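You operate a simulated robot arm through the tools that you are given. There is no shell and no other tool. Be economical: measure what you need, move in short steps, check, and stop when the job is done.

Carry out the task below with a simulated two-armed robot. There is one attempt and no reset: what you move stays moved.

JOB
Put the white box from the top of the wall bench on the hose bench's lower shelf. Open the upper drawer of the low cabinet, take the brass nut from the upper middle shelf of the grey rack and put it in the inside of the upper drawer of the low cabinet and shut the drawer again. Turn the white knob to 4. Pull the sliding hatch open. Do these in any order. Set down upright: white box.

Only the result counts: the job must be done as asked and must still hold three seconds after the hand-in. Knocking over, shifting, dropping, spilling or breaking anything else fails it.

ROBOT AND FRAMES
Two 7-joint arms with two-finger parallel grippers on one trunk, on a base that drives. Base frame: it is fixed to the floor where the robot stands at the start and does not move with it; the origin is under the middle of the robot, x ahead of it, y to its left, z up. Lengths are in m, angles in rad, forces in N, time in s.
The left shoulder is at the start at [0.07, 0.177, 1.07], the right one opposite. With the tool pointing down near the work surface each hand reaches from about 0.3 to 0.74 m from the robot's upright axis, wherever it stands, measured 20 degrees to its own side. Places, roughly: brass nut (3x3x2 cm) [-3.1, -3.4, 1]; hose bench's lower shelf [-3.3, -0.6, 0.3]; inside of the upper drawer of the low cabinet [-1.8, -1, 0.3]; sliding hatch [-2.4, 1.5, 1]; upper drawer of the low cabinet [-1.8, -1, 0.4]; white knob [-3.1, -3.2, 1]. Payload 3.43 kg a hand.
The TCP of each hand is the grasp point between the finger pads, 0.03 m short of the fingertips. In the tool frame z runs along the fingers and y along their closing line. The gripper opens to 0.094 m. The fingers are 0.028 m wide and 0.01 m thick; the gripper's body (0.05 by 0.096 m) begins 0.055 m behind the TCP.
Orientation is that of the tool frame in the base frame, as a unit quaternion [w, x, y, z]. With the fingers straight down and closing along the base's y, the tool's x points along the base's -x, its y along +y and its z along -z.

CONTROLS
- The arms move only by the tool play_rows. It takes "left_motion", "right_motion" or both (then of equal length, played together; a hand with none holds still); each is a list of rows, each a list of 7 numbers: the shift along the base's x, y, z in m, then the turn, a rotation vector about the base's x, y, z in rad, then the opening, from 0 (shut) to 1 (fully open). In form: [[dx, dy, dz, wx, wy, wz, grip], ...]. A call has 1 to 12 rows; each row is the pose to reach, as a shift and turn from the pose commanded when the call began. Each row takes 0.2 s and may step no farther than 0.05 m and 0.15 rad from the row before; otherwise, or with a gripper value out of range, the whole call is refused. Where a pose cannot be reached the arm comes as near as it can. A force on the tool above 40 N (or 10 N above the force at the start of the call, whichever is more), or a blocked arm, ends the call early, and 0.2 s more pass. The fingers move at their own pace (about 0.153 m/s each) and stop on an object; they squeeze with about 34 N. The grip force told is the motor's: it shows also when the fingers shut on nothing. Time passes only in rows, and 0.2 s behind the last, so rows that repeat a pose let the fingers close. It gives the time, the measured TCP pose, the force on the tool (base axes), the opening and the grip force at its end, in the units of the frame above (readings bear some noise), with the torque about the TCP (base axes, N m) and any sound that the robot's microphone picked up, and new pictures: "views" is both (left out), scene, wrist or none (wrist: the cameras of the hands that moved).
- Cameras (640 x 400 px; columns grow to the right, rows downward): "scene" is now at [0.1321, -0.0199, 1.3762]; the picture's right is [-0.22, -0.98, -0.00], its down [-0.66, 0.15, -0.74] and it looks along [0.72, -0.16, -0.68] (base axes); focal length 267 px, centre (320, 200). "left" rides on the left gripper at [0.076, -0.014, -0.103] in its tool frame; the picture's right is [0.18, 0.98, 0.00], its down [-0.75, 0.14, -0.64] and it looks along [-0.63, 0.12, 0.77] (tool axes); focal length 243 px, centre (320, 200). "right" rides on the right gripper at [0.076, 0.014, -0.103] in its tool frame; the picture's right is [-0.18, 0.98, 0.00], its down [-0.75, -0.14, -0.64] and it looks along [-0.63, -0.12, 0.77] (tool axes); focal length 243 px, centre (320, 200). There is no depth. A picture from a camera that has moved, and an enlarged one, comes with that camera's place and axes in the base frame and with its lens.
- lift_body(by): slides the trunk up (or, below 0, down) by that many m; the arms and the scene camera ride with it, the base frame stays. It gives what a move gives, with no picture.
- drive_base(legs): drives the robot by 1 to 6 legs, each [ahead, turn to the left] in m and rad, along the robot's own axes; the way and the turn of a leg run together, so that a leg with both is an arc; at most 1.5 m and 3.142 rad a leg. The arms and the cameras ride along, it lands a little off, and it stops where it bumps. It gives what a move gives, and a new picture of the scene camera.
- pan_tilt(pan, tilt): turns the head with the scene camera to pan (to the left, within 1.501 rad either way) and tilt (down, from -0.506 to 1.204), counted from straight ahead of the robot. It gives what a move gives, and a new picture of the scene camera.
- zoom(camera, box): a new picture of the part [left, top, right, bottom] of that camera's present view, enlarged. No time passes.
- sign_off(): hands the job in; it is judged then, once.

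Work in short steps. Places have to be worked out from the pictures, the camera data and where the tool is seen: move nearer, look again, correct. Check each grasp and each placing, and mend what went wrong. You have 165 turns and 260 pictures in all, those below and enlarged ones among them. Open the grippers and draw the arms clear of the work before you hand the job in, unless the task says otherwise.

The tools are called after "Call:" as a command line: name --argument value ..., lists and objects as JSON in quotes. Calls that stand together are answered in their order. play_rows: Moves the arms, as the interface text tells. Its arguments: {"type":"object","properties":{"left_motion":{"type":"array","items":{"type":"array","items":{"type":"number"}}},"right_motion":{"type":"array","items":{"type":"array","items":{"type":"number"}}},"views":{"type":"string","enum":["both","scene","wrist","none"]}},"required":[]} The other tools are called the same way: lift_body (by) slides the trunk up or down; drive_base (legs) drives the base; pan_tilt (pan, tilt) turns the head that bears the scene camera; zoom (camera, box) takes an enlarged picture of a part of a camera's view; sign_off () hands the job in.

At the start:

```text
time_s: 0.0
left_tool_pos: [0.4237, 0.0341, 1.0818]
left_tcp_rot: [0.001, 0.0, 1.0, 0.0]
left_ft_force: [0.1, 0.7, 0.0]
left_wrist_torque: [0.0, 0.0, 0.04]
left_grip_width: 0.0941
left_grip_force: 0.0
right_tool_pos: [0.369, -0.2702, 1.0714]
right_tcp_rot: [0.002, -0.001, 1.0, 0.0]
right_ft_force: [1.1, 0.1, 0.3]
right_wrist_torque: [0.0, -0.04, 0.0]
right_grip_width: 0.0938
right_grip_force: 0.0
trunk travel left (down, up): [-0.65, 0.19]
robot x, y, heading: [0.001, -0.0009, 0.001]
head pan, tilt: [-0.223, 0.744]
```

scene: 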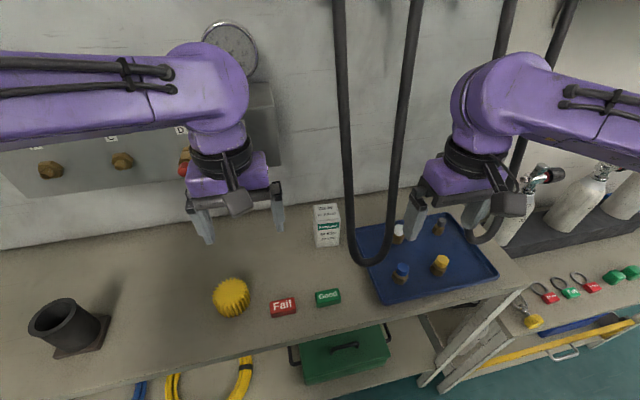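
right: 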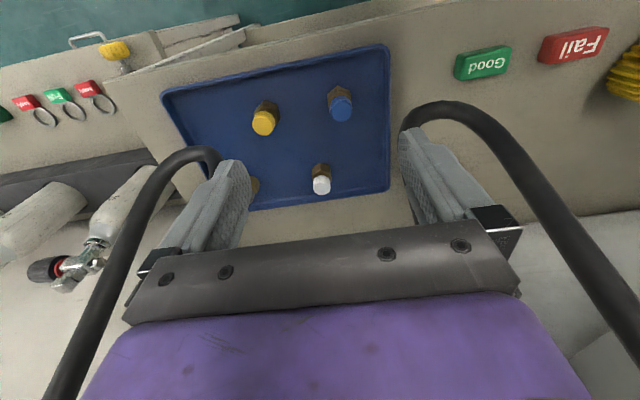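
left: 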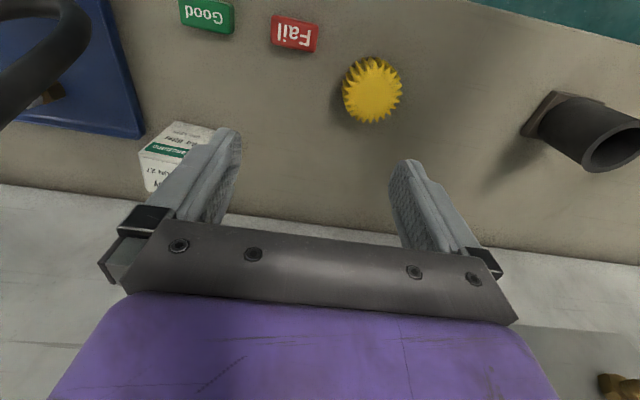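

The white box seems to stand near [0.53, -0.12] on the wall bench, with hose loops hanging to its right. I'll zoom in for its size.

Call:
zoom --camera "scene" --box '[240, 160, 440, 285]'

Call:
zoom --camera "left" --box '[80, 80, 320, 230]'

```text
3.20 times, centred on (340, 222) of scene
camera zoom: at [0.1321, -0.0199, 1.3762], right [-0.22, -0.98, 0.0], down [-0.66, 0.15, -0.74], along [0.72, -0.16, -0.68], focal length 854 px, centre (256, 128)
```

zoom: 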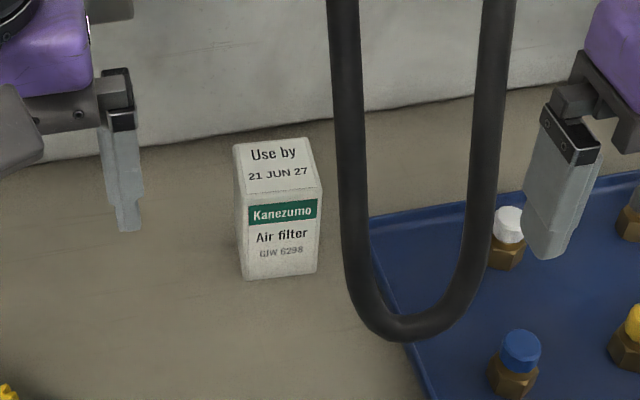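

```text
2.67 times, centred on (200, 155) of left
camera zoom: at [0.3462, 0.0188, 1.1842], right [-0.18, 0.98, 0.0], down [0.75, 0.14, 0.64], along [0.63, 0.12, -0.77], focal length 647 px, centre (640, 320)
```

zoom: 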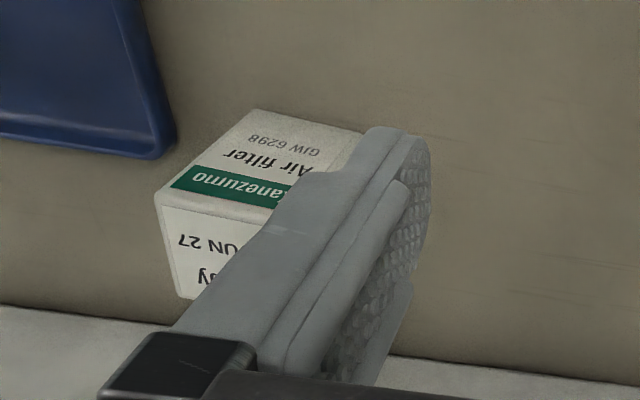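

The box is about 6 × 5.5 × 9 cm, centred near [0.541, -0.126], yawed about -0.12, with its top near z 0.95. The hose loop hangs at x≈0.39. I'll bring the left hand ahead and then sideways over the box, keeping it high and behind the loop.

Call:
play_rows --left_motion '[[0.04, 0, 0, 0, 0, 0, 1], [0.08, 0, 0, 0, 0, 0, 1], [0.117, 0, 0, 0, 0, 0, 1], [0.117, -0.04, 0, 0, 0, -0.04, 1], [0.117, -0.08, 0, 0, 0, -0.08, 1], [0.117, -0.12, 0, 0, 0, -0.12, 1], [0.117, -0.16, 0, 0, 0, -0.12, 1]]'

```text
time_s: 0.6
left_tool_pos: [0.492, 0.0353, 1.0828]
left_tcp_rot: [-0.003, 0.003, 1.0, 0.001]
left_ft_force: [-1.1, 0.4, 0.2]
left_wrist_torque: [-0.01, -0.02, 0.04]
left_grip_width: 0.094
left_grip_force: 0.1
right_tool_pos: [0.3662, -0.2701, 1.0729]
right_tcp_rot: [0.002, -0.001, 1.0, 0.001]
right_ft_force: [0.3, 0.2, 0.5]
right_wrist_torque: [0.0, -0.05, 0.03]
right_grip_width: 0.0937
right_grip_force: 0.0
trunk travel left (down, up): [-0.65, 0.19]
robot x, y, heading: [0.0016, 0.001, 0.004]
head pan, tilt: [-0.223, 0.744]
stopped in row 3 (left hand): the force on the tool passed its limit (the readings are from after the stop); the commanded pose is now the measured one
camera scene: at [0.1283, -0.0183, 1.3766], right [-0.22, -0.98, 0.0], down [-0.66, 0.15, -0.74], along [0.72, -0.16, -0.68], focal length 267 px, centre (320, 200)
camera left: at [0.417, 0.021, 1.1862], right [-0.18, 0.98, 0.01], down [0.76, 0.13, 0.64], along [0.63, 0.12, -0.77], focal length 243 px, centre (320, 200)
```

scene: 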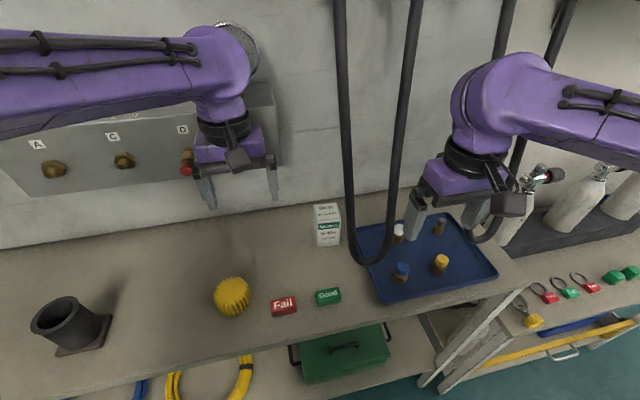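
left: 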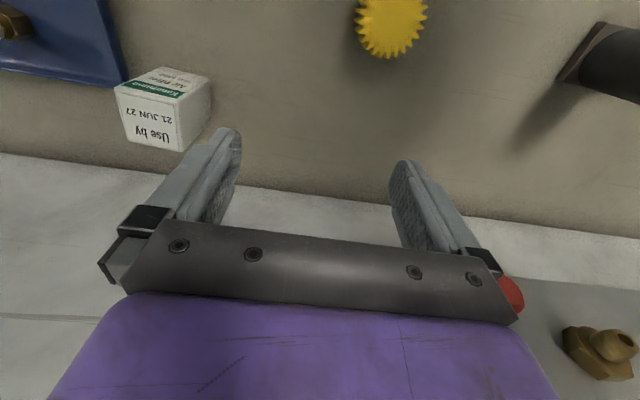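

The left hand met something by the valve panel, probably the red D knob beside its left finger. I'll back off slightly, shift right, then go diagonally to above the box.

Call:
play_rows --left_motion '[[-0.02, 0, 0, 0, 0, 0, 1], [-0.02, -0.04, 0, 0, 0, -0.04, 1], [-0.01, -0.07, 0, 0, 0, -0.08, 1], [0.01, -0.1, 0, 0, 0, -0.12, 1], [0.03, -0.13, 0, 0, 0, -0.12, 1], [0.049, -0.161, 0, 0, 0, -0.12, 1], [0.049, -0.161, 0, 0, 0, -0.12, 1]]'

```text
time_s: 1.8
left_tool_pos: [0.524, -0.0626, 1.1097]
left_tcp_rot: [-0.004, 0.035, 0.999, -0.033]
left_ft_force: [-62.2, 11.5, 8.6]
left_wrist_torque: [-0.56, -5.89, 3.75]
left_grip_width: 0.094
left_grip_force: 0.2
right_tool_pos: [0.369, -0.2688, 1.0714]
right_tcp_rot: [0.001, 0.001, 1.0, 0.0]
right_ft_force: [2.3, -0.5, -0.9]
right_wrist_torque: [0.03, 0.17, 0.03]
right_grip_width: 0.0941
right_grip_force: 0.0
trunk travel left (down, up): [-0.65, 0.19]
robot x, y, heading: [0.0021, 0.0007, 0.001]
head pan, tilt: [-0.223, 0.744]
stopped in row 5 (left hand): the force on the tool passed its limit (the readings are from after the stop); the commanded pose is now the measured one
camera scene: at [0.1282, -0.0178, 1.3767], right [-0.22, -0.98, 0.0], down [-0.66, 0.15, -0.74], along [0.72, -0.16, -0.68], focal length 267 px, centre (320, 200)
camera left: at [0.4466, -0.066, 1.2121], right [-0.11, 0.99, -0.06], down [0.77, 0.13, 0.63], along [0.63, 0.02, -0.78], focal length 243 px, centre (320, 200)
```

scene: 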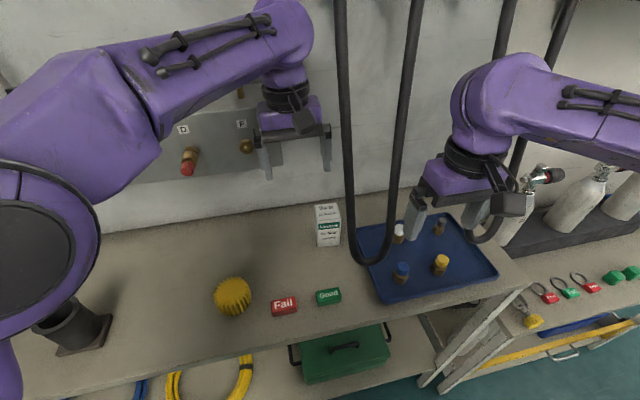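
left: 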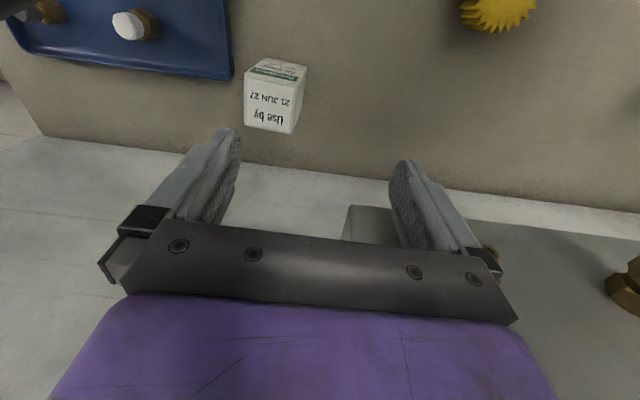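

The push came from valve F against the gripper's left mount. I'll ease back, then slide right past it, undo the tilt, and go over the box.

Call:
play_rows --left_motion '[[-0.02, 0, 0, 0.02, 0, 0, 1], [-0.025, -0.02, -0.01, 0.066, 0, -0.02, 1], [-0.02, -0.045, -0.03, 0.066, 0, -0.05, 1], [-0.005, -0.063, -0.04, 0.066, 0, -0.05, 1], [0.01, -0.063, -0.05, 0.066, 0, -0.05, 1], [0.01, -0.063, -0.05, 0.066, 0, -0.05, 1]]'

```text
time_s: 3.2
left_tool_pos: [0.537, -0.1214, 1.0551]
left_tcp_rot: [-0.005, 0.063, 0.998, 0.002]
left_ft_force: [-0.6, -0.6, -0.6]
left_wrist_torque: [-0.03, 0.0, -0.02]
left_grip_width: 0.0941
left_grip_force: 0.0
left hand out of reach, approached as far as the arm can: row 5, 6
right_tool_pos: [0.3709, -0.2704, 1.071]
right_tcp_rot: [0.0, -0.001, 1.0, 0.0]
right_ft_force: [0.5, -0.5, -0.5]
right_wrist_torque: [-0.04, 0.0, -0.01]
right_grip_width: 0.0941
right_grip_force: 0.1
trunk travel left (down, up): [-0.65, 0.19]
robot x, y, heading: [0.0008, -0.002, 0.003]
head pan, tilt: [-0.223, 0.744]
camera scene: at [0.1311, -0.0184, 1.3763], right [-0.22, -0.98, 0.0], down [-0.66, 0.15, -0.74], along [0.72, -0.16, -0.68], focal length 267 px, centre (320, 200)
camera left: at [0.4602, -0.1267, 1.1575], right [-0.06, 1.0, 0.01], down [0.77, 0.04, 0.63], along [0.63, 0.04, -0.77], focal length 243 px, centre (320, 200)
```

scene: 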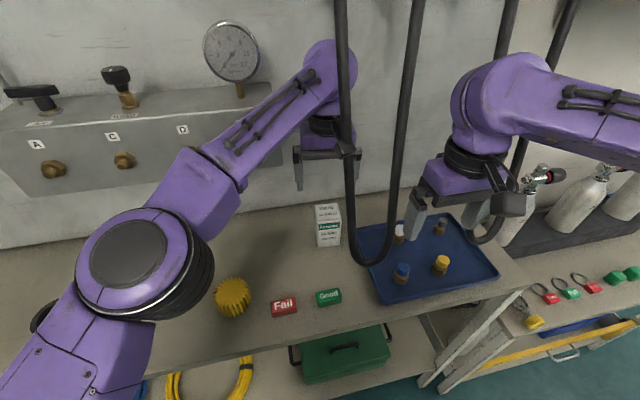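
left: 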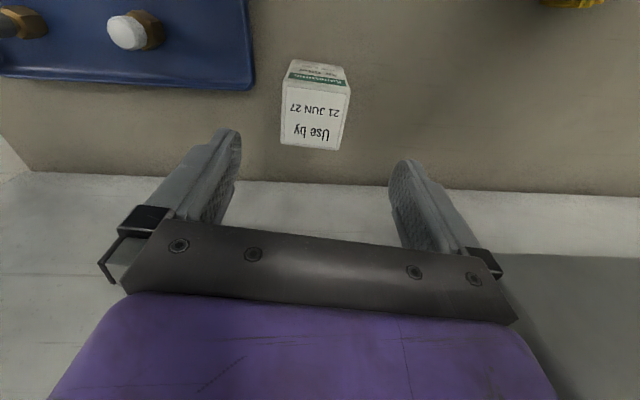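

The hand is over the box (centre ≈[0.539, -0.126] from the wrist view). I'll lower in steps.

Call:
play_rows --left_motion '[[0.002, -0.004, -0.04, 0, 0, 0, 1], [0.002, -0.004, -0.08, 0, 0, 0, 1], [0.002, -0.004, -0.12, 0, 0, 0, 1], [0.002, -0.004, -0.145, 0, 0, 0, 1], [0.002, -0.004, -0.145, 0, 0, 0, 1]]'

```text
time_s: 4.4
left_tool_pos: [0.5398, -0.1258, 0.9111]
left_tcp_rot: [-0.007, 0.063, 0.998, 0.003]
left_ft_force: [0.7, 0.0, 0.6]
left_wrist_torque: [0.02, 0.0, -0.08]
left_grip_width: 0.0938
left_grip_force: 0.1
right_tool_pos: [0.3709, -0.2716, 1.0715]
right_tcp_rot: [-0.001, 0.0, 1.0, 0.002]
right_ft_force: [-0.8, -0.3, 0.4]
right_wrist_torque: [0.04, 0.02, 0.02]
right_grip_width: 0.0937
right_grip_force: 0.0
trunk travel left (down, up): [-0.65, 0.19]
robot x, y, heading: [-0.0018, -0.0052, 0.005]
head pan, tilt: [-0.223, 0.744]
camera scene: at [0.1321, -0.0199, 1.3762], right [-0.22, -0.98, 0.0], down [-0.66, 0.15, -0.74], along [0.72, -0.16, -0.68], focal length 267 px, centre (320, 200)
camera left: at [0.4632, -0.1317, 1.0139], right [-0.06, 1.0, 0.01], down [0.77, 0.04, 0.63], along [0.63, 0.04, -0.77], focal length 243 px, centre (320, 200)
```

scene: 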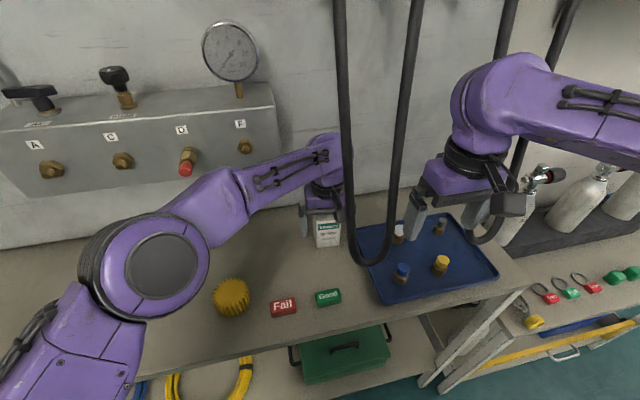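
left: 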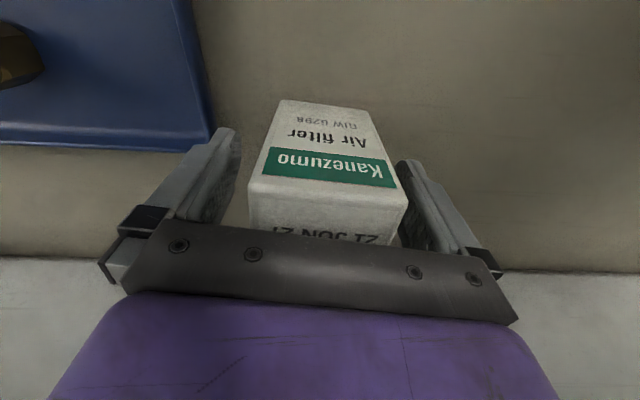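

The box is between the fingers; closing on it.

Call:
play_rows --left_motion '[[0, 0, 0, 0, 0, 0, 0], [0, 0, 0, 0, 0, 0, 0], [0, 0, 0, 0, 0, 0, 0]]' --views "wrist"

Call:
play_rows --left_motion '[[0, 0, 0.04, 0, 0, 0, 0], [0, 0.0, 0.09, 0, 0, 0, 0], [0, 0.0, 0.1, 0, 0, 0, 0]]' --views "wrist"

```text
time_s: 5.2
left_tool_pos: [0.5383, -0.1255, 0.9108]
left_tcp_rot: [-0.006, 0.063, 0.998, 0.003]
left_ft_force: [1.1, -0.6, -0.5]
left_wrist_torque: [-0.06, 0.02, 0.0]
left_grip_width: 0.0609
left_grip_force: 34.2
right_tool_pos: [0.371, -0.2708, 1.0703]
right_tcp_rot: [-0.001, 0.0, 1.0, 0.0]
right_ft_force: [-0.7, 0.5, -0.5]
right_wrist_torque: [0.0, 0.04, -0.02]
right_grip_width: 0.0937
right_grip_force: 0.1
trunk travel left (down, up): [-0.65, 0.19]
robot x, y, heading: [-0.0024, -0.0027, 0.0]
head pan, tilt: [-0.223, 0.744]
camera left: at [0.4633, -0.1317, 1.014], right [-0.06, 1.0, 0.01], down [0.77, 0.04, 0.63], along [0.63, 0.04, -0.77], focal length 243 px, centre (320, 200)
```

left: 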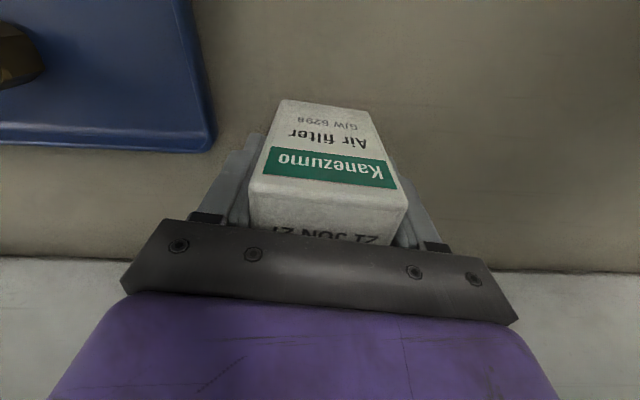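

```text
time_s: 6.0
left_tool_pos: [0.5411, -0.1232, 1.0117]
left_tcp_rot: [-0.006, 0.062, 0.998, 0.003]
left_ft_force: [1.2, -0.6, -1.8]
left_wrist_torque: [-0.01, -0.01, -0.02]
left_grip_width: 0.0602
left_grip_force: 33.5
right_tool_pos: [0.3715, -0.2704, 1.0709]
right_tcp_rot: [-0.001, 0.0, 1.0, 0.001]
right_ft_force: [0.4, -0.1, 0.0]
right_wrist_torque: [0.0, -0.04, -0.05]
right_grip_width: 0.0938
right_grip_force: 0.0
trunk travel left (down, up): [-0.65, 0.19]
robot x, y, heading: [0.0005, -0.0024, -0.002]
head pan, tilt: [-0.223, 0.744]
camera left: at [0.4653, -0.1294, 1.1142], right [-0.06, 1.0, 0.01], down [0.77, 0.04, 0.63], along [0.63, 0.04, -0.78], focal length 243 px, centre (320, 200)
```

left: 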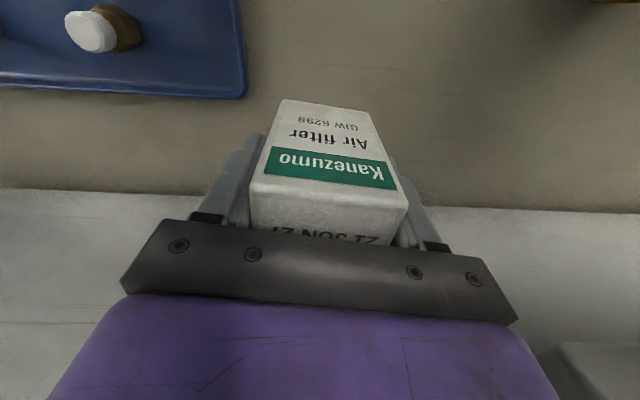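

Box held with its bottom about 5 cm below the TCP. I'll bring it out diagonally between valve F and the hose loop, back toward the robot.

Call:
play_rows --left_motion '[[-0.015, 0.025, 0, 0, 0, 0, 0], [-0.03, 0.05, 0, 0, 0, 0, 0], [-0.055, 0.08, 0, 0, 0, 0.03, 0], [-0.085, 0.11, 0, 0, 0, 0.06, 0], [-0.12, 0.145, 0, 0, 0, 0.1, 0], [-0.16, 0.17, 0, 0, 0, 0.12, 0], [-0.2, 0.18, 0.02, 0, 0, 0.12, 0], [-0.22, 0.18, 0.05, 0, 0, 0.12, 0]]' --right_motion '[[0, 0, 0, 0, 0, 0, 1], [0, 0, 0, 0, 0, 0, 1], [0, 0, 0, 0, 0, 0, 1], [0, 0, 0, 0, 0, 0, 1], [0, 0, 0, 0, 0, 0, 1], [-0.03, 0, 0, 0, 0, 0, 1], [-0.06, 0, 0, 0, 0, 0, 1], [-0.09, 0, 0, 0, 0, 0, 1]]' --views "scene"

```text
time_s: 7.8
left_tool_pos: [0.3173, 0.0521, 1.0614]
left_tcp_rot: [-0.007, 0.003, 1.0, 0.002]
left_ft_force: [0.1, -0.2, -1.5]
left_wrist_torque: [0.02, -0.05, -0.05]
left_grip_width: 0.0603
left_grip_force: 34.0
right_tool_pos: [0.2811, -0.2731, 1.0701]
right_tcp_rot: [-0.001, 0.0, 1.0, 0.001]
right_ft_force: [-0.9, -0.2, 0.6]
right_wrist_torque: [0.02, 0.01, -0.04]
right_grip_width: 0.0939
right_grip_force: 0.1
trunk travel left (down, up): [-0.65, 0.19]
robot x, y, heading: [0.0009, 0.0019, 0.003]
head pan, tilt: [-0.223, 0.744]
camera scene: at [0.1307, -0.0202, 1.3763], right [-0.22, -0.98, 0.0], down [-0.66, 0.15, -0.74], along [0.72, -0.16, -0.68], focal length 267 px, centre (320, 200)
```

scene: 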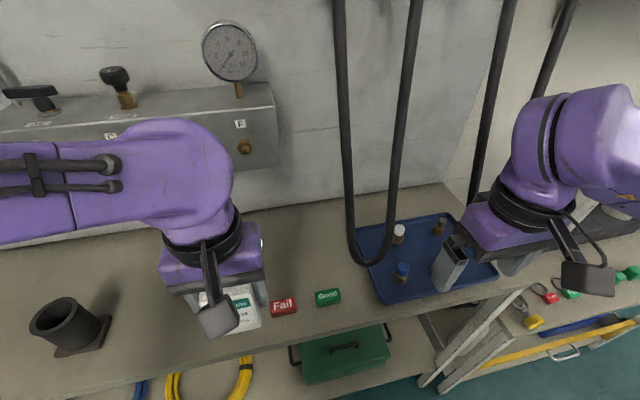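

Box clear of the bench. I'll back away 0.5 m, turn left to face +y and look around.

Call:
drive_base --legs '[[-0.5, 0], [0, 1.571]]'

Call:
pan_tilt --pan 1.3 --tilt 0.35

```text
time_s: 14.5
left_tool_pos: [-0.5349, 0.3222, 1.061]
left_tcp_rot: [-0.007, -0.691, 0.722, -0.003]
left_ft_force: [-0.2, 0.1, -3.1]
left_wrist_torque: [-0.02, 0.05, 0.03]
left_grip_width: 0.06
left_grip_force: 34.5
right_tool_pos: [-0.2113, 0.2723, 1.0706]
right_tcp_rot: [-0.001, -0.695, 0.719, 0.0]
right_ft_force: [0.3, -0.4, 0.0]
right_wrist_torque: [0.04, -0.04, 0.0]
right_grip_width: 0.0939
right_grip_force: 0.2
trunk travel left (down, up): [-0.65, 0.19]
robot x, y, heading: [-0.4932, 0.0014, 1.532]
head pan, tilt: [-0.223, 0.744]
camera scene: at [-0.4696, 0.1301, 1.3761], right [0.97, -0.25, 0.0], down [-0.17, -0.66, -0.74], along [0.19, 0.71, -0.68], focal length 267 px, centre (320, 200)
```

scene: 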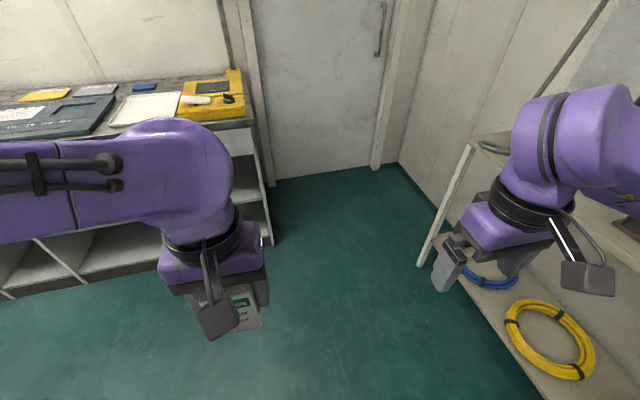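

```text
time_s: 16.1
left_tool_pos: [-0.5335, 0.3212, 1.0601]
left_tcp_rot: [-0.006, -0.692, 0.722, -0.003]
left_ft_force: [-0.1, 0.1, -1.0]
left_wrist_torque: [-0.02, 0.01, -0.03]
left_grip_width: 0.06
left_grip_force: 34.2
right_tool_pos: [-0.2128, 0.2723, 1.0701]
right_tcp_rot: [-0.001, -0.695, 0.719, -0.001]
right_ft_force: [-0.2, -0.9, 0.2]
right_wrist_torque: [0.01, -0.02, -0.01]
right_grip_width: 0.0941
right_grip_force: 0.1
trunk travel left (down, up): [-0.65, 0.19]
robot x, y, heading: [-0.4905, -0.001, 1.539]
head pan, tilt: [1.3, 0.351]
camera scene: at [-0.5795, 0.0777, 1.4113], right [0.3, 0.95, 0.0], down [0.33, -0.1, -0.94], along [-0.9, 0.28, -0.34], focal length 267 px, centre (320, 200)
```

scene: 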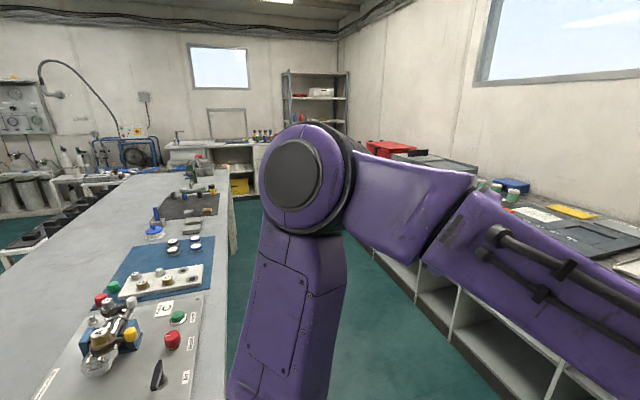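

There is a central bench and a bench along +y. I'll turn to face -x and look.

Call:
drive_base --legs '[[0, 1.6]]'

Call:
pan_tilt --pan 0 --tilt 0.35

Call:
pan_tilt --pan 0.9 --tilt 0.4

```text
time_s: 20.4
left_tool_pos: [-0.8121, -0.0532, 1.0588]
left_tcp_rot: [0.003, 1.0, -0.002, 0.007]
left_ft_force: [0.1, 0.4, -1.9]
left_wrist_torque: [-0.01, -0.01, 0.01]
left_grip_width: 0.0602
left_grip_force: 33.9
right_tool_pos: [-0.7755, 0.2709, 1.069]
right_tcp_rot: [0.001, 1.0, 0.001, 0.001]
right_ft_force: [-0.1, -0.5, 0.1]
right_wrist_torque: [-0.02, 0.02, 0.0]
right_grip_width: 0.0942
right_grip_force: 0.1
trunk travel left (down, up): [-0.65, 0.19]
robot x, y, heading: [-0.4933, -0.0019, -3.141]
head pan, tilt: [1.3, 0.351]
camera scene: at [-0.5672, -0.0906, 1.4113], right [-0.96, 0.26, 0.0], down [0.09, 0.33, -0.94], along [-0.25, -0.91, -0.34], focal length 267 px, centre (320, 200)
```

scene: 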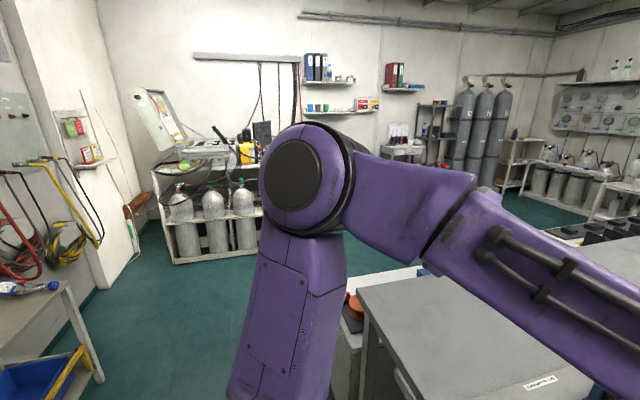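

```text
time_s: 21.9
left_tool_pos: [-0.8105, -0.0531, 1.0605]
left_tcp_rot: [0.002, 1.0, -0.002, 0.007]
left_ft_force: [0.8, 0.2, -1.6]
left_wrist_torque: [0.0, 0.01, 0.01]
left_grip_width: 0.06
left_grip_force: 33.9
right_tool_pos: [-0.7762, 0.2723, 1.0703]
right_tcp_rot: [0.001, 1.0, 0.001, 0.0]
right_ft_force: [-0.2, -1.0, 0.3]
right_wrist_torque: [0.0, -0.01, 0.01]
right_grip_width: 0.0939
right_grip_force: 0.0
trunk travel left (down, up): [-0.65, 0.19]
robot x, y, heading: [-0.4897, 0.0018, -3.136]
head pan, tilt: [0.0, 0.351]
camera scene: at [-0.6359, -0.0012, 1.4112], right [-0.01, 1.0, 0.0], down [0.34, 0.0, -0.94], along [-0.94, -0.01, -0.34], focal length 267 px, centre (320, 200)
```

scene: 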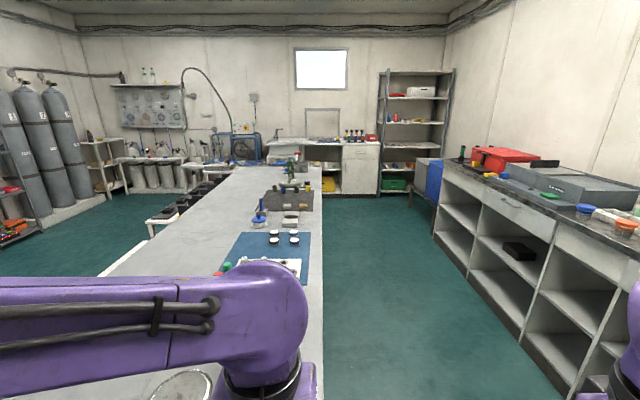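

```text
time_s: 23.1
left_tool_pos: [-0.8137, -0.0528, 1.0595]
left_tcp_rot: [0.002, 1.0, -0.003, 0.007]
left_ft_force: [0.0, 0.5, -1.0]
left_wrist_torque: [0.04, -0.01, 0.02]
left_grip_width: 0.0597
left_grip_force: 34.2
right_tool_pos: [-0.7772, 0.2726, 1.0698]
right_tcp_rot: [0.002, 1.0, 0.001, 0.0]
right_ft_force: [-0.7, 0.1, -0.1]
right_wrist_torque: [0.01, 0.0, -0.02]
right_grip_width: 0.0942
right_grip_force: 0.1
trunk travel left (down, up): [-0.65, 0.19]
robot x, y, heading: [-0.491, 0.0, -3.134]
head pan, tilt: [0.901, 0.4]
camera scene: at [-0.6, -0.0735, 1.4067], right [-0.79, 0.62, 0.0], down [0.24, 0.31, -0.92], along [-0.57, -0.72, -0.39], focal length 267 px, centre (320, 200)
```

scene: 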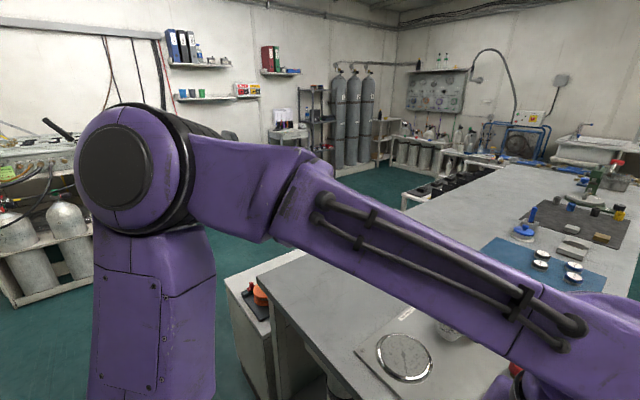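

The island spans roughly x -0.9..-2.9, y -0.05..-0.68, with the low cabinet likely on its -y side. I'll drive around that side: back 0.2, turn to -y, go 1.5 m, then turn to face -x.

Call:
drive_base --legs '[[-0.2, 0], [0, 1.571], [1.5, 0]]'

Call:
drive_base --legs '[[0.15, 0], [0, -1.571]]'

Call:
pan_tilt --pan -0.3 --tilt 0.45

```text
time_s: 35.6
left_tool_pos: [-0.1887, -1.8268, 1.0602]
left_tcp_rot: [-0.003, 0.699, 0.715, 0.007]
left_ft_force: [-0.4, 0.2, -1.8]
left_wrist_torque: [-0.03, -0.03, 0.02]
left_grip_width: 0.06
left_grip_force: 33.8
right_tool_pos: [-0.5149, -1.8019, 1.0704]
right_tcp_rot: [-0.001, 0.695, 0.719, 0.002]
right_ft_force: [0.2, 0.0, -1.3]
right_wrist_torque: [-0.02, 0.02, -0.03]
right_grip_width: 0.094
right_grip_force: 0.0
trunk travel left (down, up): [-0.65, 0.19]
robot x, y, heading: [-0.2511, -1.5116, -1.542]
head pan, tilt: [0.901, 0.4]
camera scene: at [-0.1754, -1.6173, 1.4067], right [-0.59, -0.8, 0.0], down [-0.31, 0.23, -0.92], along [0.74, -0.55, -0.39], focal length 267 px, centre (320, 200)
```

scene: 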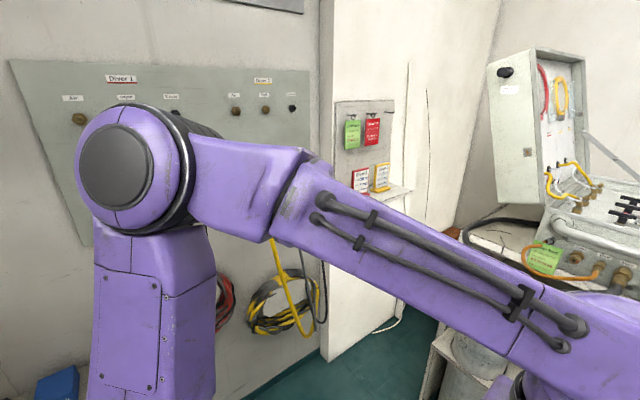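

```text
time_s: 40.8
left_tool_pos: [-0.5637, -1.7204, 1.0604]
left_tcp_rot: [0.003, 1.0, 0.009, 0.006]
left_ft_force: [0.9, 0.0, -1.7]
left_wrist_torque: [0.01, 0.03, 0.03]
left_grip_width: 0.06
left_grip_force: 34.0
right_tool_pos: [-0.5365, -1.3946, 1.0706]
right_tcp_rot: [0.001, 1.0, 0.013, 0.001]
right_ft_force: [0.3, 0.2, -0.6]
right_wrist_torque: [0.0, 0.01, 0.0]
right_grip_width: 0.0939
right_grip_force: 0.0
trunk travel left (down, up): [-0.65, 0.19]
robot x, y, heading: [-0.246, -1.659, -3.112]
head pan, tilt: [0.901, 0.4]
camera scene: at [-0.3518, -1.7345, 1.4067], right [-0.8, 0.6, 0.0], down [0.23, 0.31, -0.92], along [-0.55, -0.74, -0.39], focal length 267 px, centre (320, 200)
```

scene: 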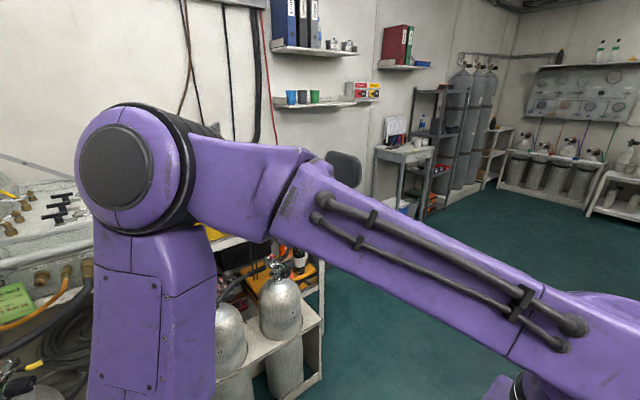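

```text
time_s: 42.2
left_tool_pos: [-0.5652, -1.7196, 1.0602]
left_tcp_rot: [0.002, 1.0, 0.01, 0.006]
left_ft_force: [0.0, 0.1, -1.7]
left_wrist_torque: [0.02, -0.01, 0.0]
left_grip_width: 0.0597
left_grip_force: 33.7
right_tool_pos: [-0.5364, -1.3941, 1.0702]
right_tcp_rot: [0.0, 1.0, 0.015, 0.001]
right_ft_force: [-0.1, 0.4, 0.2]
right_wrist_torque: [0.0, -0.02, 0.0]
right_grip_width: 0.0937
right_grip_force: 0.1
trunk travel left (down, up): [-0.65, 0.19]
robot x, y, heading: [-0.2506, -1.6595, -3.115]
head pan, tilt: [-0.3, 0.45]
camera scene: at [-0.385, -1.6358, 1.402], right [0.27, 0.96, 0.0], down [0.42, -0.12, -0.9], along [-0.87, 0.24, -0.44], focal length 267 px, centre (320, 200)
```

scene: 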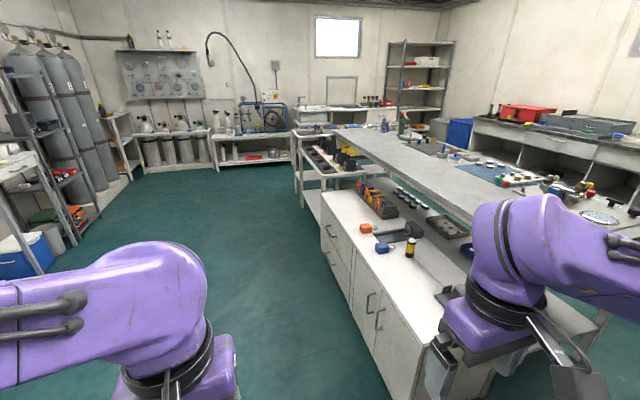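

I see the low white cabinet with drawers facing -y. Let me zoom at the region where the hose bench and rack should be.

Call:
zoom --camera "scene" --box '[200, 80, 440, 230]'

Call:
zoom --camera "scene" --box '[0, 60, 160, 280]'

```text
2.67 times, centred on (320, 155) of scene
camera zoom: at [-0.385, -1.6358, 1.402], right [0.27, 0.96, 0.0], down [0.42, -0.12, -0.9], along [-0.87, 0.24, -0.44], focal length 711 px, centre (320, 320)
```

zoom: 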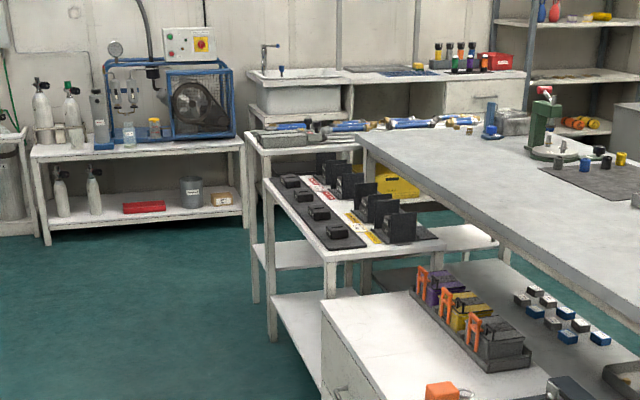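

```text
1.82 times, centred on (80, 170) of scene
camera zoom: at [-0.385, -1.6358, 1.402], right [0.27, 0.96, 0.0], down [0.42, -0.12, -0.9], along [-0.87, 0.24, -0.44], focal length 485 px, centre (756, 254)
```

zoom: 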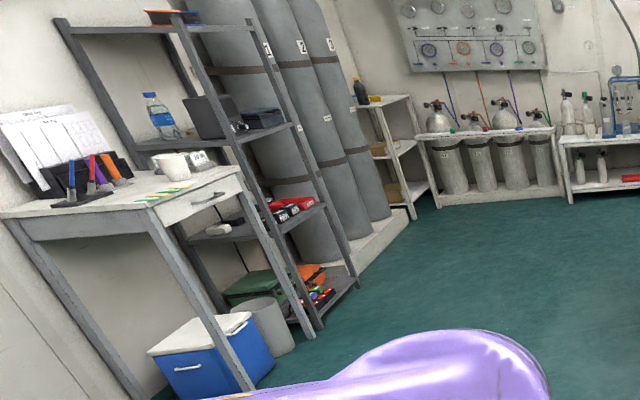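

The hose bench looks like the table with whips on top, behind the small black-cassette table, its end open toward -y. I'll drive forward along this aisle for a closer look.

Call:
drive_base --legs '[[1.5, -0.03], [0.8, 0]]'

Call:
pan_tilt --pan -0.8 --tilt 0.6

```text
time_s: 53.5
left_tool_pos: [-2.8677, -1.781, 1.061]
left_tcp_rot: [0.003, 1.0, 0.011, 0.008]
left_ft_force: [-0.4, -0.5, -2.3]
left_wrist_torque: [-0.01, -0.04, -0.01]
left_grip_width: 0.0601
left_grip_force: 34.1
right_tool_pos: [-2.8406, -1.4561, 1.0697]
right_tcp_rot: [0.0, 1.0, 0.015, 0.0]
right_ft_force: [0.1, 0.4, -0.2]
right_wrist_torque: [-0.04, 0.0, -0.02]
right_grip_width: 0.0941
right_grip_force: 0.1
trunk travel left (down, up): [-0.65, 0.19]
robot x, y, heading: [-2.5535, -1.7166, -3.115]
head pan, tilt: [-0.3, 0.45]
camera scene: at [-2.689, -1.6973, 1.402], right [0.27, 0.96, 0.0], down [0.42, -0.12, -0.9], along [-0.87, 0.24, -0.44], focal length 267 px, centre (320, 200)
```

scene: 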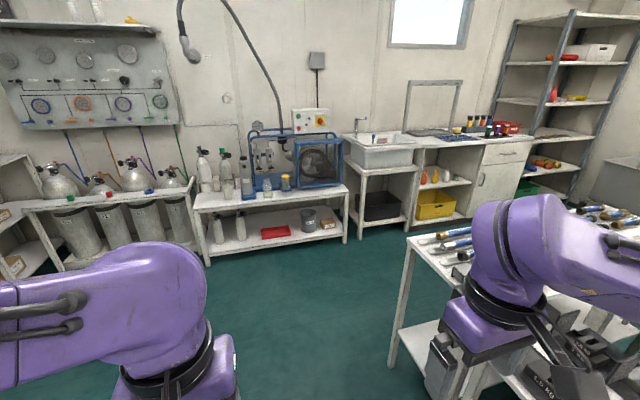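

```text
time_s: 54.5
left_tool_pos: [-2.8678, -1.7819, 1.0599]
left_tcp_rot: [0.002, 1.0, 0.011, 0.007]
left_ft_force: [0.0, 0.4, -2.0]
left_wrist_torque: [-0.01, -0.01, 0.01]
left_grip_width: 0.06
left_grip_force: 33.9
right_tool_pos: [-2.8412, -1.4556, 1.0705]
right_tcp_rot: [0.0, 1.0, 0.015, 0.001]
right_ft_force: [-0.1, -0.4, -1.4]
right_wrist_torque: [0.01, 0.03, -0.01]
right_grip_width: 0.0939
right_grip_force: 0.0
trunk travel left (down, up): [-0.65, 0.19]
robot x, y, heading: [-2.5502, -1.7173, -3.111]
head pan, tilt: [-0.799, 0.6]
camera scene: at [-2.6639, -1.6604, 1.3885], right [0.69, 0.72, 0.0], down [0.41, -0.39, -0.83], along [-0.59, 0.57, -0.56], focal length 267 px, centre (320, 200)
```

scene: 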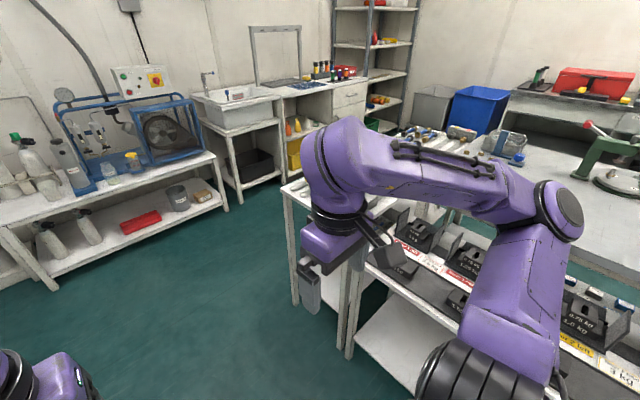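

The hose bench's -y/-x corner is about [-3.4, -1.13], and its -x long side faces an open aisle about 1.3 m wide. I'll go into that aisle and turn to face the bench (+x).

Call:
drive_base --legs '[[1.45, -0.03], [0, -1.57], [0.95, 0]]'

Call:
pan_tilt --pan -1.0 --tilt 0.7

```text
time_s: 70.1
left_tool_pos: [-4.0482, -0.4821, 1.0588]
left_tcp_rot: [-0.007, -0.703, 0.711, -0.003]
left_ft_force: [-0.1, 0.3, -2.6]
left_wrist_torque: [-0.02, 0.02, -0.02]
left_grip_width: 0.06
left_grip_force: 33.9
right_tool_pos: [-3.7233, -0.5206, 1.0704]
right_tcp_rot: [0.0, -0.706, 0.708, 0.0]
right_ft_force: [-0.5, 0.1, -0.3]
right_wrist_torque: [-0.01, 0.0, -0.04]
right_grip_width: 0.0942
right_grip_force: 0.1
trunk travel left (down, up): [-0.65, 0.19]
robot x, y, heading: [-3.996, -0.7982, 1.569]
head pan, tilt: [-0.799, 0.6]
camera scene: at [-3.9316, -0.6903, 1.3885], right [0.7, -0.72, 0.0], down [-0.41, -0.39, -0.82], along [0.59, 0.57, -0.57], focal length 267 px, centre (320, 200)
```

scene: 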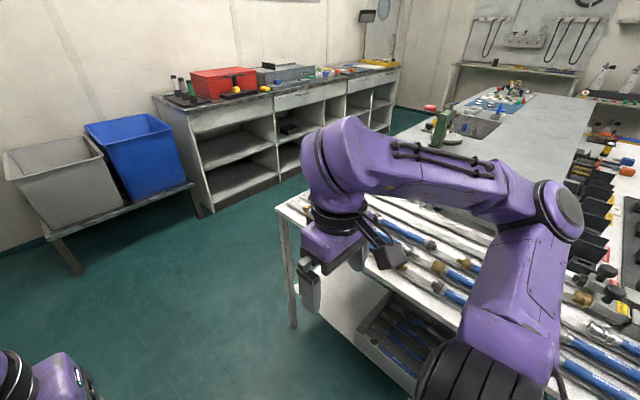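

```text
time_s: 70.8
left_tool_pos: [-4.0471, -0.4828, 1.0608]
left_tcp_rot: [-0.006, -0.703, 0.711, -0.002]
left_ft_force: [0.4, -0.2, -2.2]
left_wrist_torque: [-0.01, -0.01, 0.01]
left_grip_width: 0.0598
left_grip_force: 34.3
right_tool_pos: [-3.7238, -0.5194, 1.0699]
right_tcp_rot: [-0.002, -0.706, 0.708, 0.0]
right_ft_force: [-0.1, -0.7, 0.1]
right_wrist_torque: [0.01, 0.0, -0.03]
right_grip_width: 0.0941
right_grip_force: 0.0
trunk travel left (down, up): [-0.65, 0.19]
robot x, y, heading: [-3.9958, -0.7995, 1.572]
head pan, tilt: [-1.0, 0.7]
camera scene: at [-3.9235, -0.7059, 1.3799], right [0.54, -0.84, 0.0], down [-0.54, -0.35, -0.77], along [0.64, 0.41, -0.64], focal length 267 px, centre (320, 200)
```

scene: 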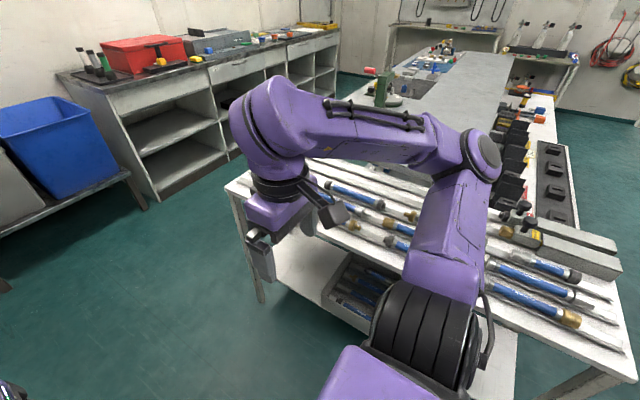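

The shelf is free at the +y end (crate begins about y=-0.38). I'll move ahead 0.55 m, turn to +x, and look at the shelf.

Call:
drive_base --legs '[[0.55, 0], [0, -1.571]]'

Call:
pan_tilt --pan -0.1 --tilt 0.9

```text
time_s: 77.8
left_tool_pos: [-3.6757, -0.2115, 1.0605]
left_tcp_rot: [-0.007, 0.004, 1.0, 0.003]
left_ft_force: [-0.4, -0.1, -1.7]
left_wrist_torque: [0.02, 0.0, 0.01]
left_grip_width: 0.0598
left_grip_force: 33.7
right_tool_pos: [-3.7127, -0.5353, 1.0695]
right_tcp_rot: [-0.001, -0.001, 1.0, 0.0]
right_ft_force: [-0.2, -0.3, 0.2]
right_wrist_torque: [0.0, 0.01, -0.05]
right_grip_width: 0.0942
right_grip_force: 0.0
trunk travel left (down, up): [-0.65, 0.19]
robot x, y, heading: [-3.9961, -0.2656, -0.0]
head pan, tilt: [-1.0, 0.7]
camera scene: at [-3.898, -0.3373, 1.3798], right [-0.84, -0.54, 0.0], down [-0.35, 0.54, -0.76], along [0.41, -0.64, -0.64], focal length 267 px, centre (320, 200)
```

scene: 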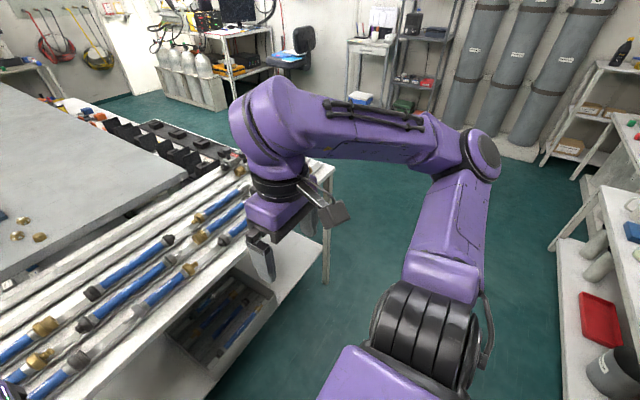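

```text
time_s: 79.0
left_tool_pos: [-3.6763, -0.2113, 1.0598]
left_tcp_rot: [-0.007, 0.004, 1.0, 0.003]
left_ft_force: [0.0, -0.1, -1.3]
left_wrist_torque: [-0.01, 0.03, -0.01]
left_grip_width: 0.0601
left_grip_force: 33.8
right_tool_pos: [-3.7132, -0.5367, 1.0694]
right_tcp_rot: [-0.001, 0.0, 1.0, 0.001]
right_ft_force: [-1.0, 0.3, -0.3]
right_wrist_torque: [-0.03, -0.02, -0.04]
right_grip_width: 0.0941
right_grip_force: 0.0
trunk travel left (down, up): [-0.65, 0.19]
robot x, y, heading: [-3.9947, -0.2619, 0.006]
head pan, tilt: [-0.099, 0.901]
camera scene: at [-3.8688, -0.2732, 1.3637], right [-0.1, -1.0, 0.0], down [-0.78, 0.08, -0.62], along [0.62, -0.06, -0.78], focal length 267 px, centre (320, 200)
```

scene: 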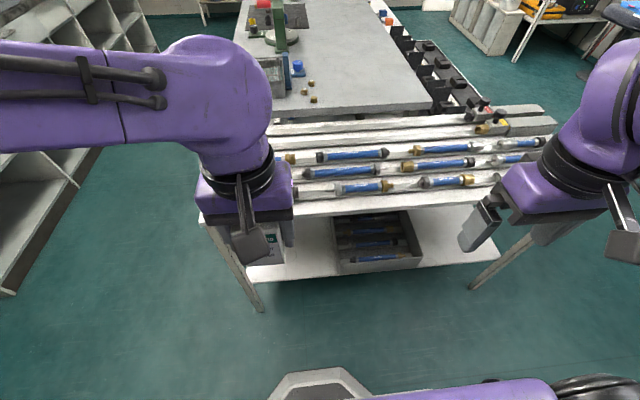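

Shelf front edge ≈ x -3.43, free from y -0.36 to 0. Hand is at y -0.21, clear in front of the table top, so I'll lower the trunk 0.6 and look.

Call:
lift_body --by -0.6

Call:
pan_tilt --pan 0.0 --tilt 0.5

Call:
play_rows --left_motion '[[0, 0, 0, 0, 0, 0, 0]]' --views "wrist"

```text
refused: -0.6 is not a number from -0.4 to 0.4
```

```text
time_s: 79.8
left_tool_pos: [-3.6764, -0.2113, 1.0589]
left_tcp_rot: [-0.008, 0.004, 1.0, 0.002]
left_ft_force: [0.5, -0.4, -2.1]
left_wrist_torque: [0.02, 0.04, -0.03]
left_grip_width: 0.0602
left_grip_force: 33.6
right_tool_pos: [-3.712, -0.5362, 1.0693]
right_tcp_rot: [-0.001, 0.0, 1.0, 0.0]
right_ft_force: [0.6, 0.1, -0.5]
right_wrist_torque: [-0.03, 0.01, 0.02]
right_grip_width: 0.0941
right_grip_force: 0.1
trunk travel left (down, up): [-0.65, 0.19]
robot x, y, heading: [-3.9961, -0.2645, 0.002]
head pan, tilt: [0.0, 0.499]
camera scene: at [-3.853, -0.2656, 1.3975], right [0.0, -1.0, 0.0], down [-0.48, 0.0, -0.88], along [0.88, 0.0, -0.48], focal length 267 px, centre (320, 200)
```

scene: 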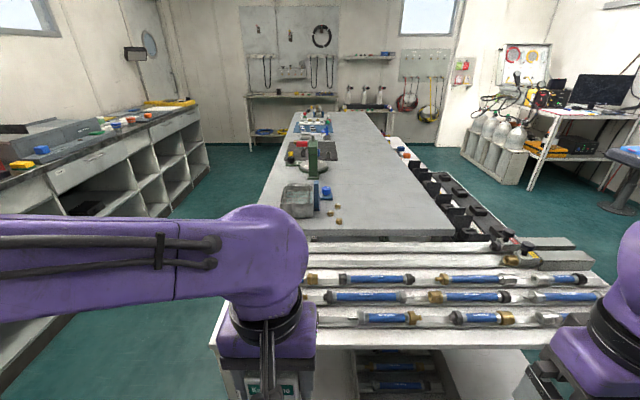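

```text
time_s: 80.2
left_tool_pos: [-3.6754, -0.2124, 1.0594]
left_tcp_rot: [-0.007, 0.004, 1.0, 0.002]
left_ft_force: [0.9, -0.5, -1.9]
left_wrist_torque: [-0.04, 0.0, 0.02]
left_grip_width: 0.0601
left_grip_force: 33.8
right_tool_pos: [-3.7139, -0.5365, 1.0696]
right_tcp_rot: [-0.001, -0.001, 1.0, 0.0]
right_ft_force: [-0.4, 0.3, 0.3]
right_wrist_torque: [0.0, 0.01, -0.02]
right_grip_width: 0.0943
right_grip_force: 0.1
trunk travel left (down, up): [-0.65, 0.19]
robot x, y, heading: [-3.9962, -0.2616, 0.002]
head pan, tilt: [0.0, 0.499]
camera left: at [-3.7513, -0.2266, 1.1627], right [-0.18, 0.98, 0.01], down [0.76, 0.13, 0.63], along [0.62, 0.12, -0.77], focal length 243 px, centre (320, 200)
```

left: 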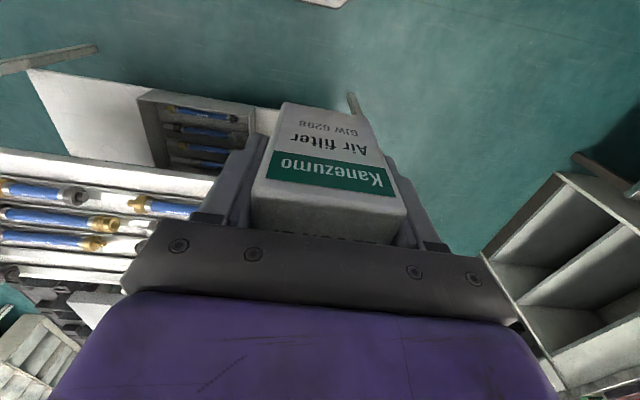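

Lift is limited to 0.4 per call; I'll lower in two calls.

Call:
lift_body --by -0.3

Call:
lift_body --by -0.3

Call:
pan_tilt --pan -0.05 --tilt 0.45

```text
time_s: 83.2
left_tool_pos: [-3.6758, -0.2121, 0.7602]
left_tcp_rot: [-0.007, 0.005, 1.0, 0.002]
left_ft_force: [-0.4, 0.8, -1.7]
left_wrist_torque: [0.0, 0.02, 0.01]
left_grip_width: 0.06
left_grip_force: 33.9
right_tool_pos: [-3.7127, -0.5361, 0.7702]
right_tcp_rot: [-0.001, 0.0, 1.0, 0.0]
right_ft_force: [-0.1, 0.1, -0.2]
right_wrist_torque: [-0.01, 0.02, -0.03]
right_grip_width: 0.0938
right_grip_force: 0.1
trunk travel left (down, up): [-0.35, 0.49]
robot x, y, heading: [-3.9924, -0.266, 0.003]
head pan, tilt: [0.0, 0.499]
```

```text
time_s: 86.2
left_tool_pos: [-3.6769, -0.2119, 0.4588]
left_tcp_rot: [-0.007, 0.005, 1.0, 0.002]
left_ft_force: [0.0, -0.7, -1.7]
left_wrist_torque: [0.0, 0.01, 0.0]
left_grip_width: 0.0602
left_grip_force: 33.9
right_tool_pos: [-3.7127, -0.5358, 0.4692]
right_tcp_rot: [-0.001, 0.001, 1.0, 0.0]
right_ft_force: [0.4, 0.4, -0.4]
right_wrist_torque: [0.03, 0.0, 0.01]
right_grip_width: 0.094
right_grip_force: 0.1
trunk travel left (down, up): [-0.05, 0.79]
robot x, y, heading: [-3.9981, -0.2622, -0.001]
head pan, tilt: [0.0, 0.499]
```

```text
time_s: 86.8
left_tool_pos: [-3.6768, -0.2116, 0.4598]
left_tcp_rot: [-0.007, 0.004, 1.0, 0.003]
left_ft_force: [0.4, -0.4, -2.0]
left_wrist_torque: [0.0, 0.0, -0.03]
left_grip_width: 0.0601
left_grip_force: 34.1
right_tool_pos: [-3.7142, -0.5362, 0.4708]
right_tcp_rot: [-0.001, -0.001, 1.0, 0.001]
right_ft_force: [-0.2, -0.6, 0.1]
right_wrist_torque: [-0.02, 0.02, -0.02]
right_grip_width: 0.0939
right_grip_force: 0.1
trunk travel left (down, up): [-0.05, 0.79]
robot x, y, heading: [-3.9958, -0.2664, 0.007]
head pan, tilt: [-0.051, 0.45]
camera scene: at [-3.8523, -0.2702, 0.802], right [-0.05, -1.0, 0.0], down [-0.44, 0.02, -0.9], along [0.9, -0.04, -0.44], focal length 267 px, centre (320, 200)
```

scene: 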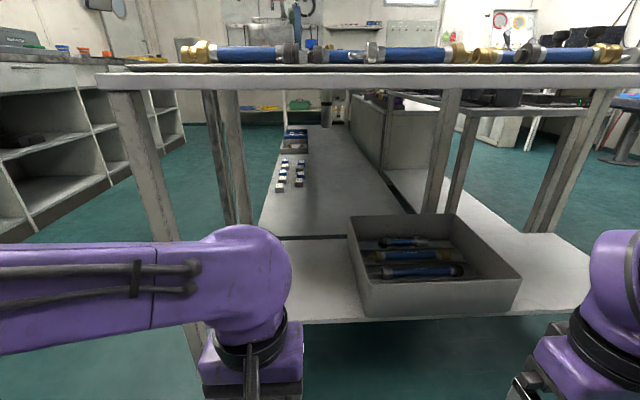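

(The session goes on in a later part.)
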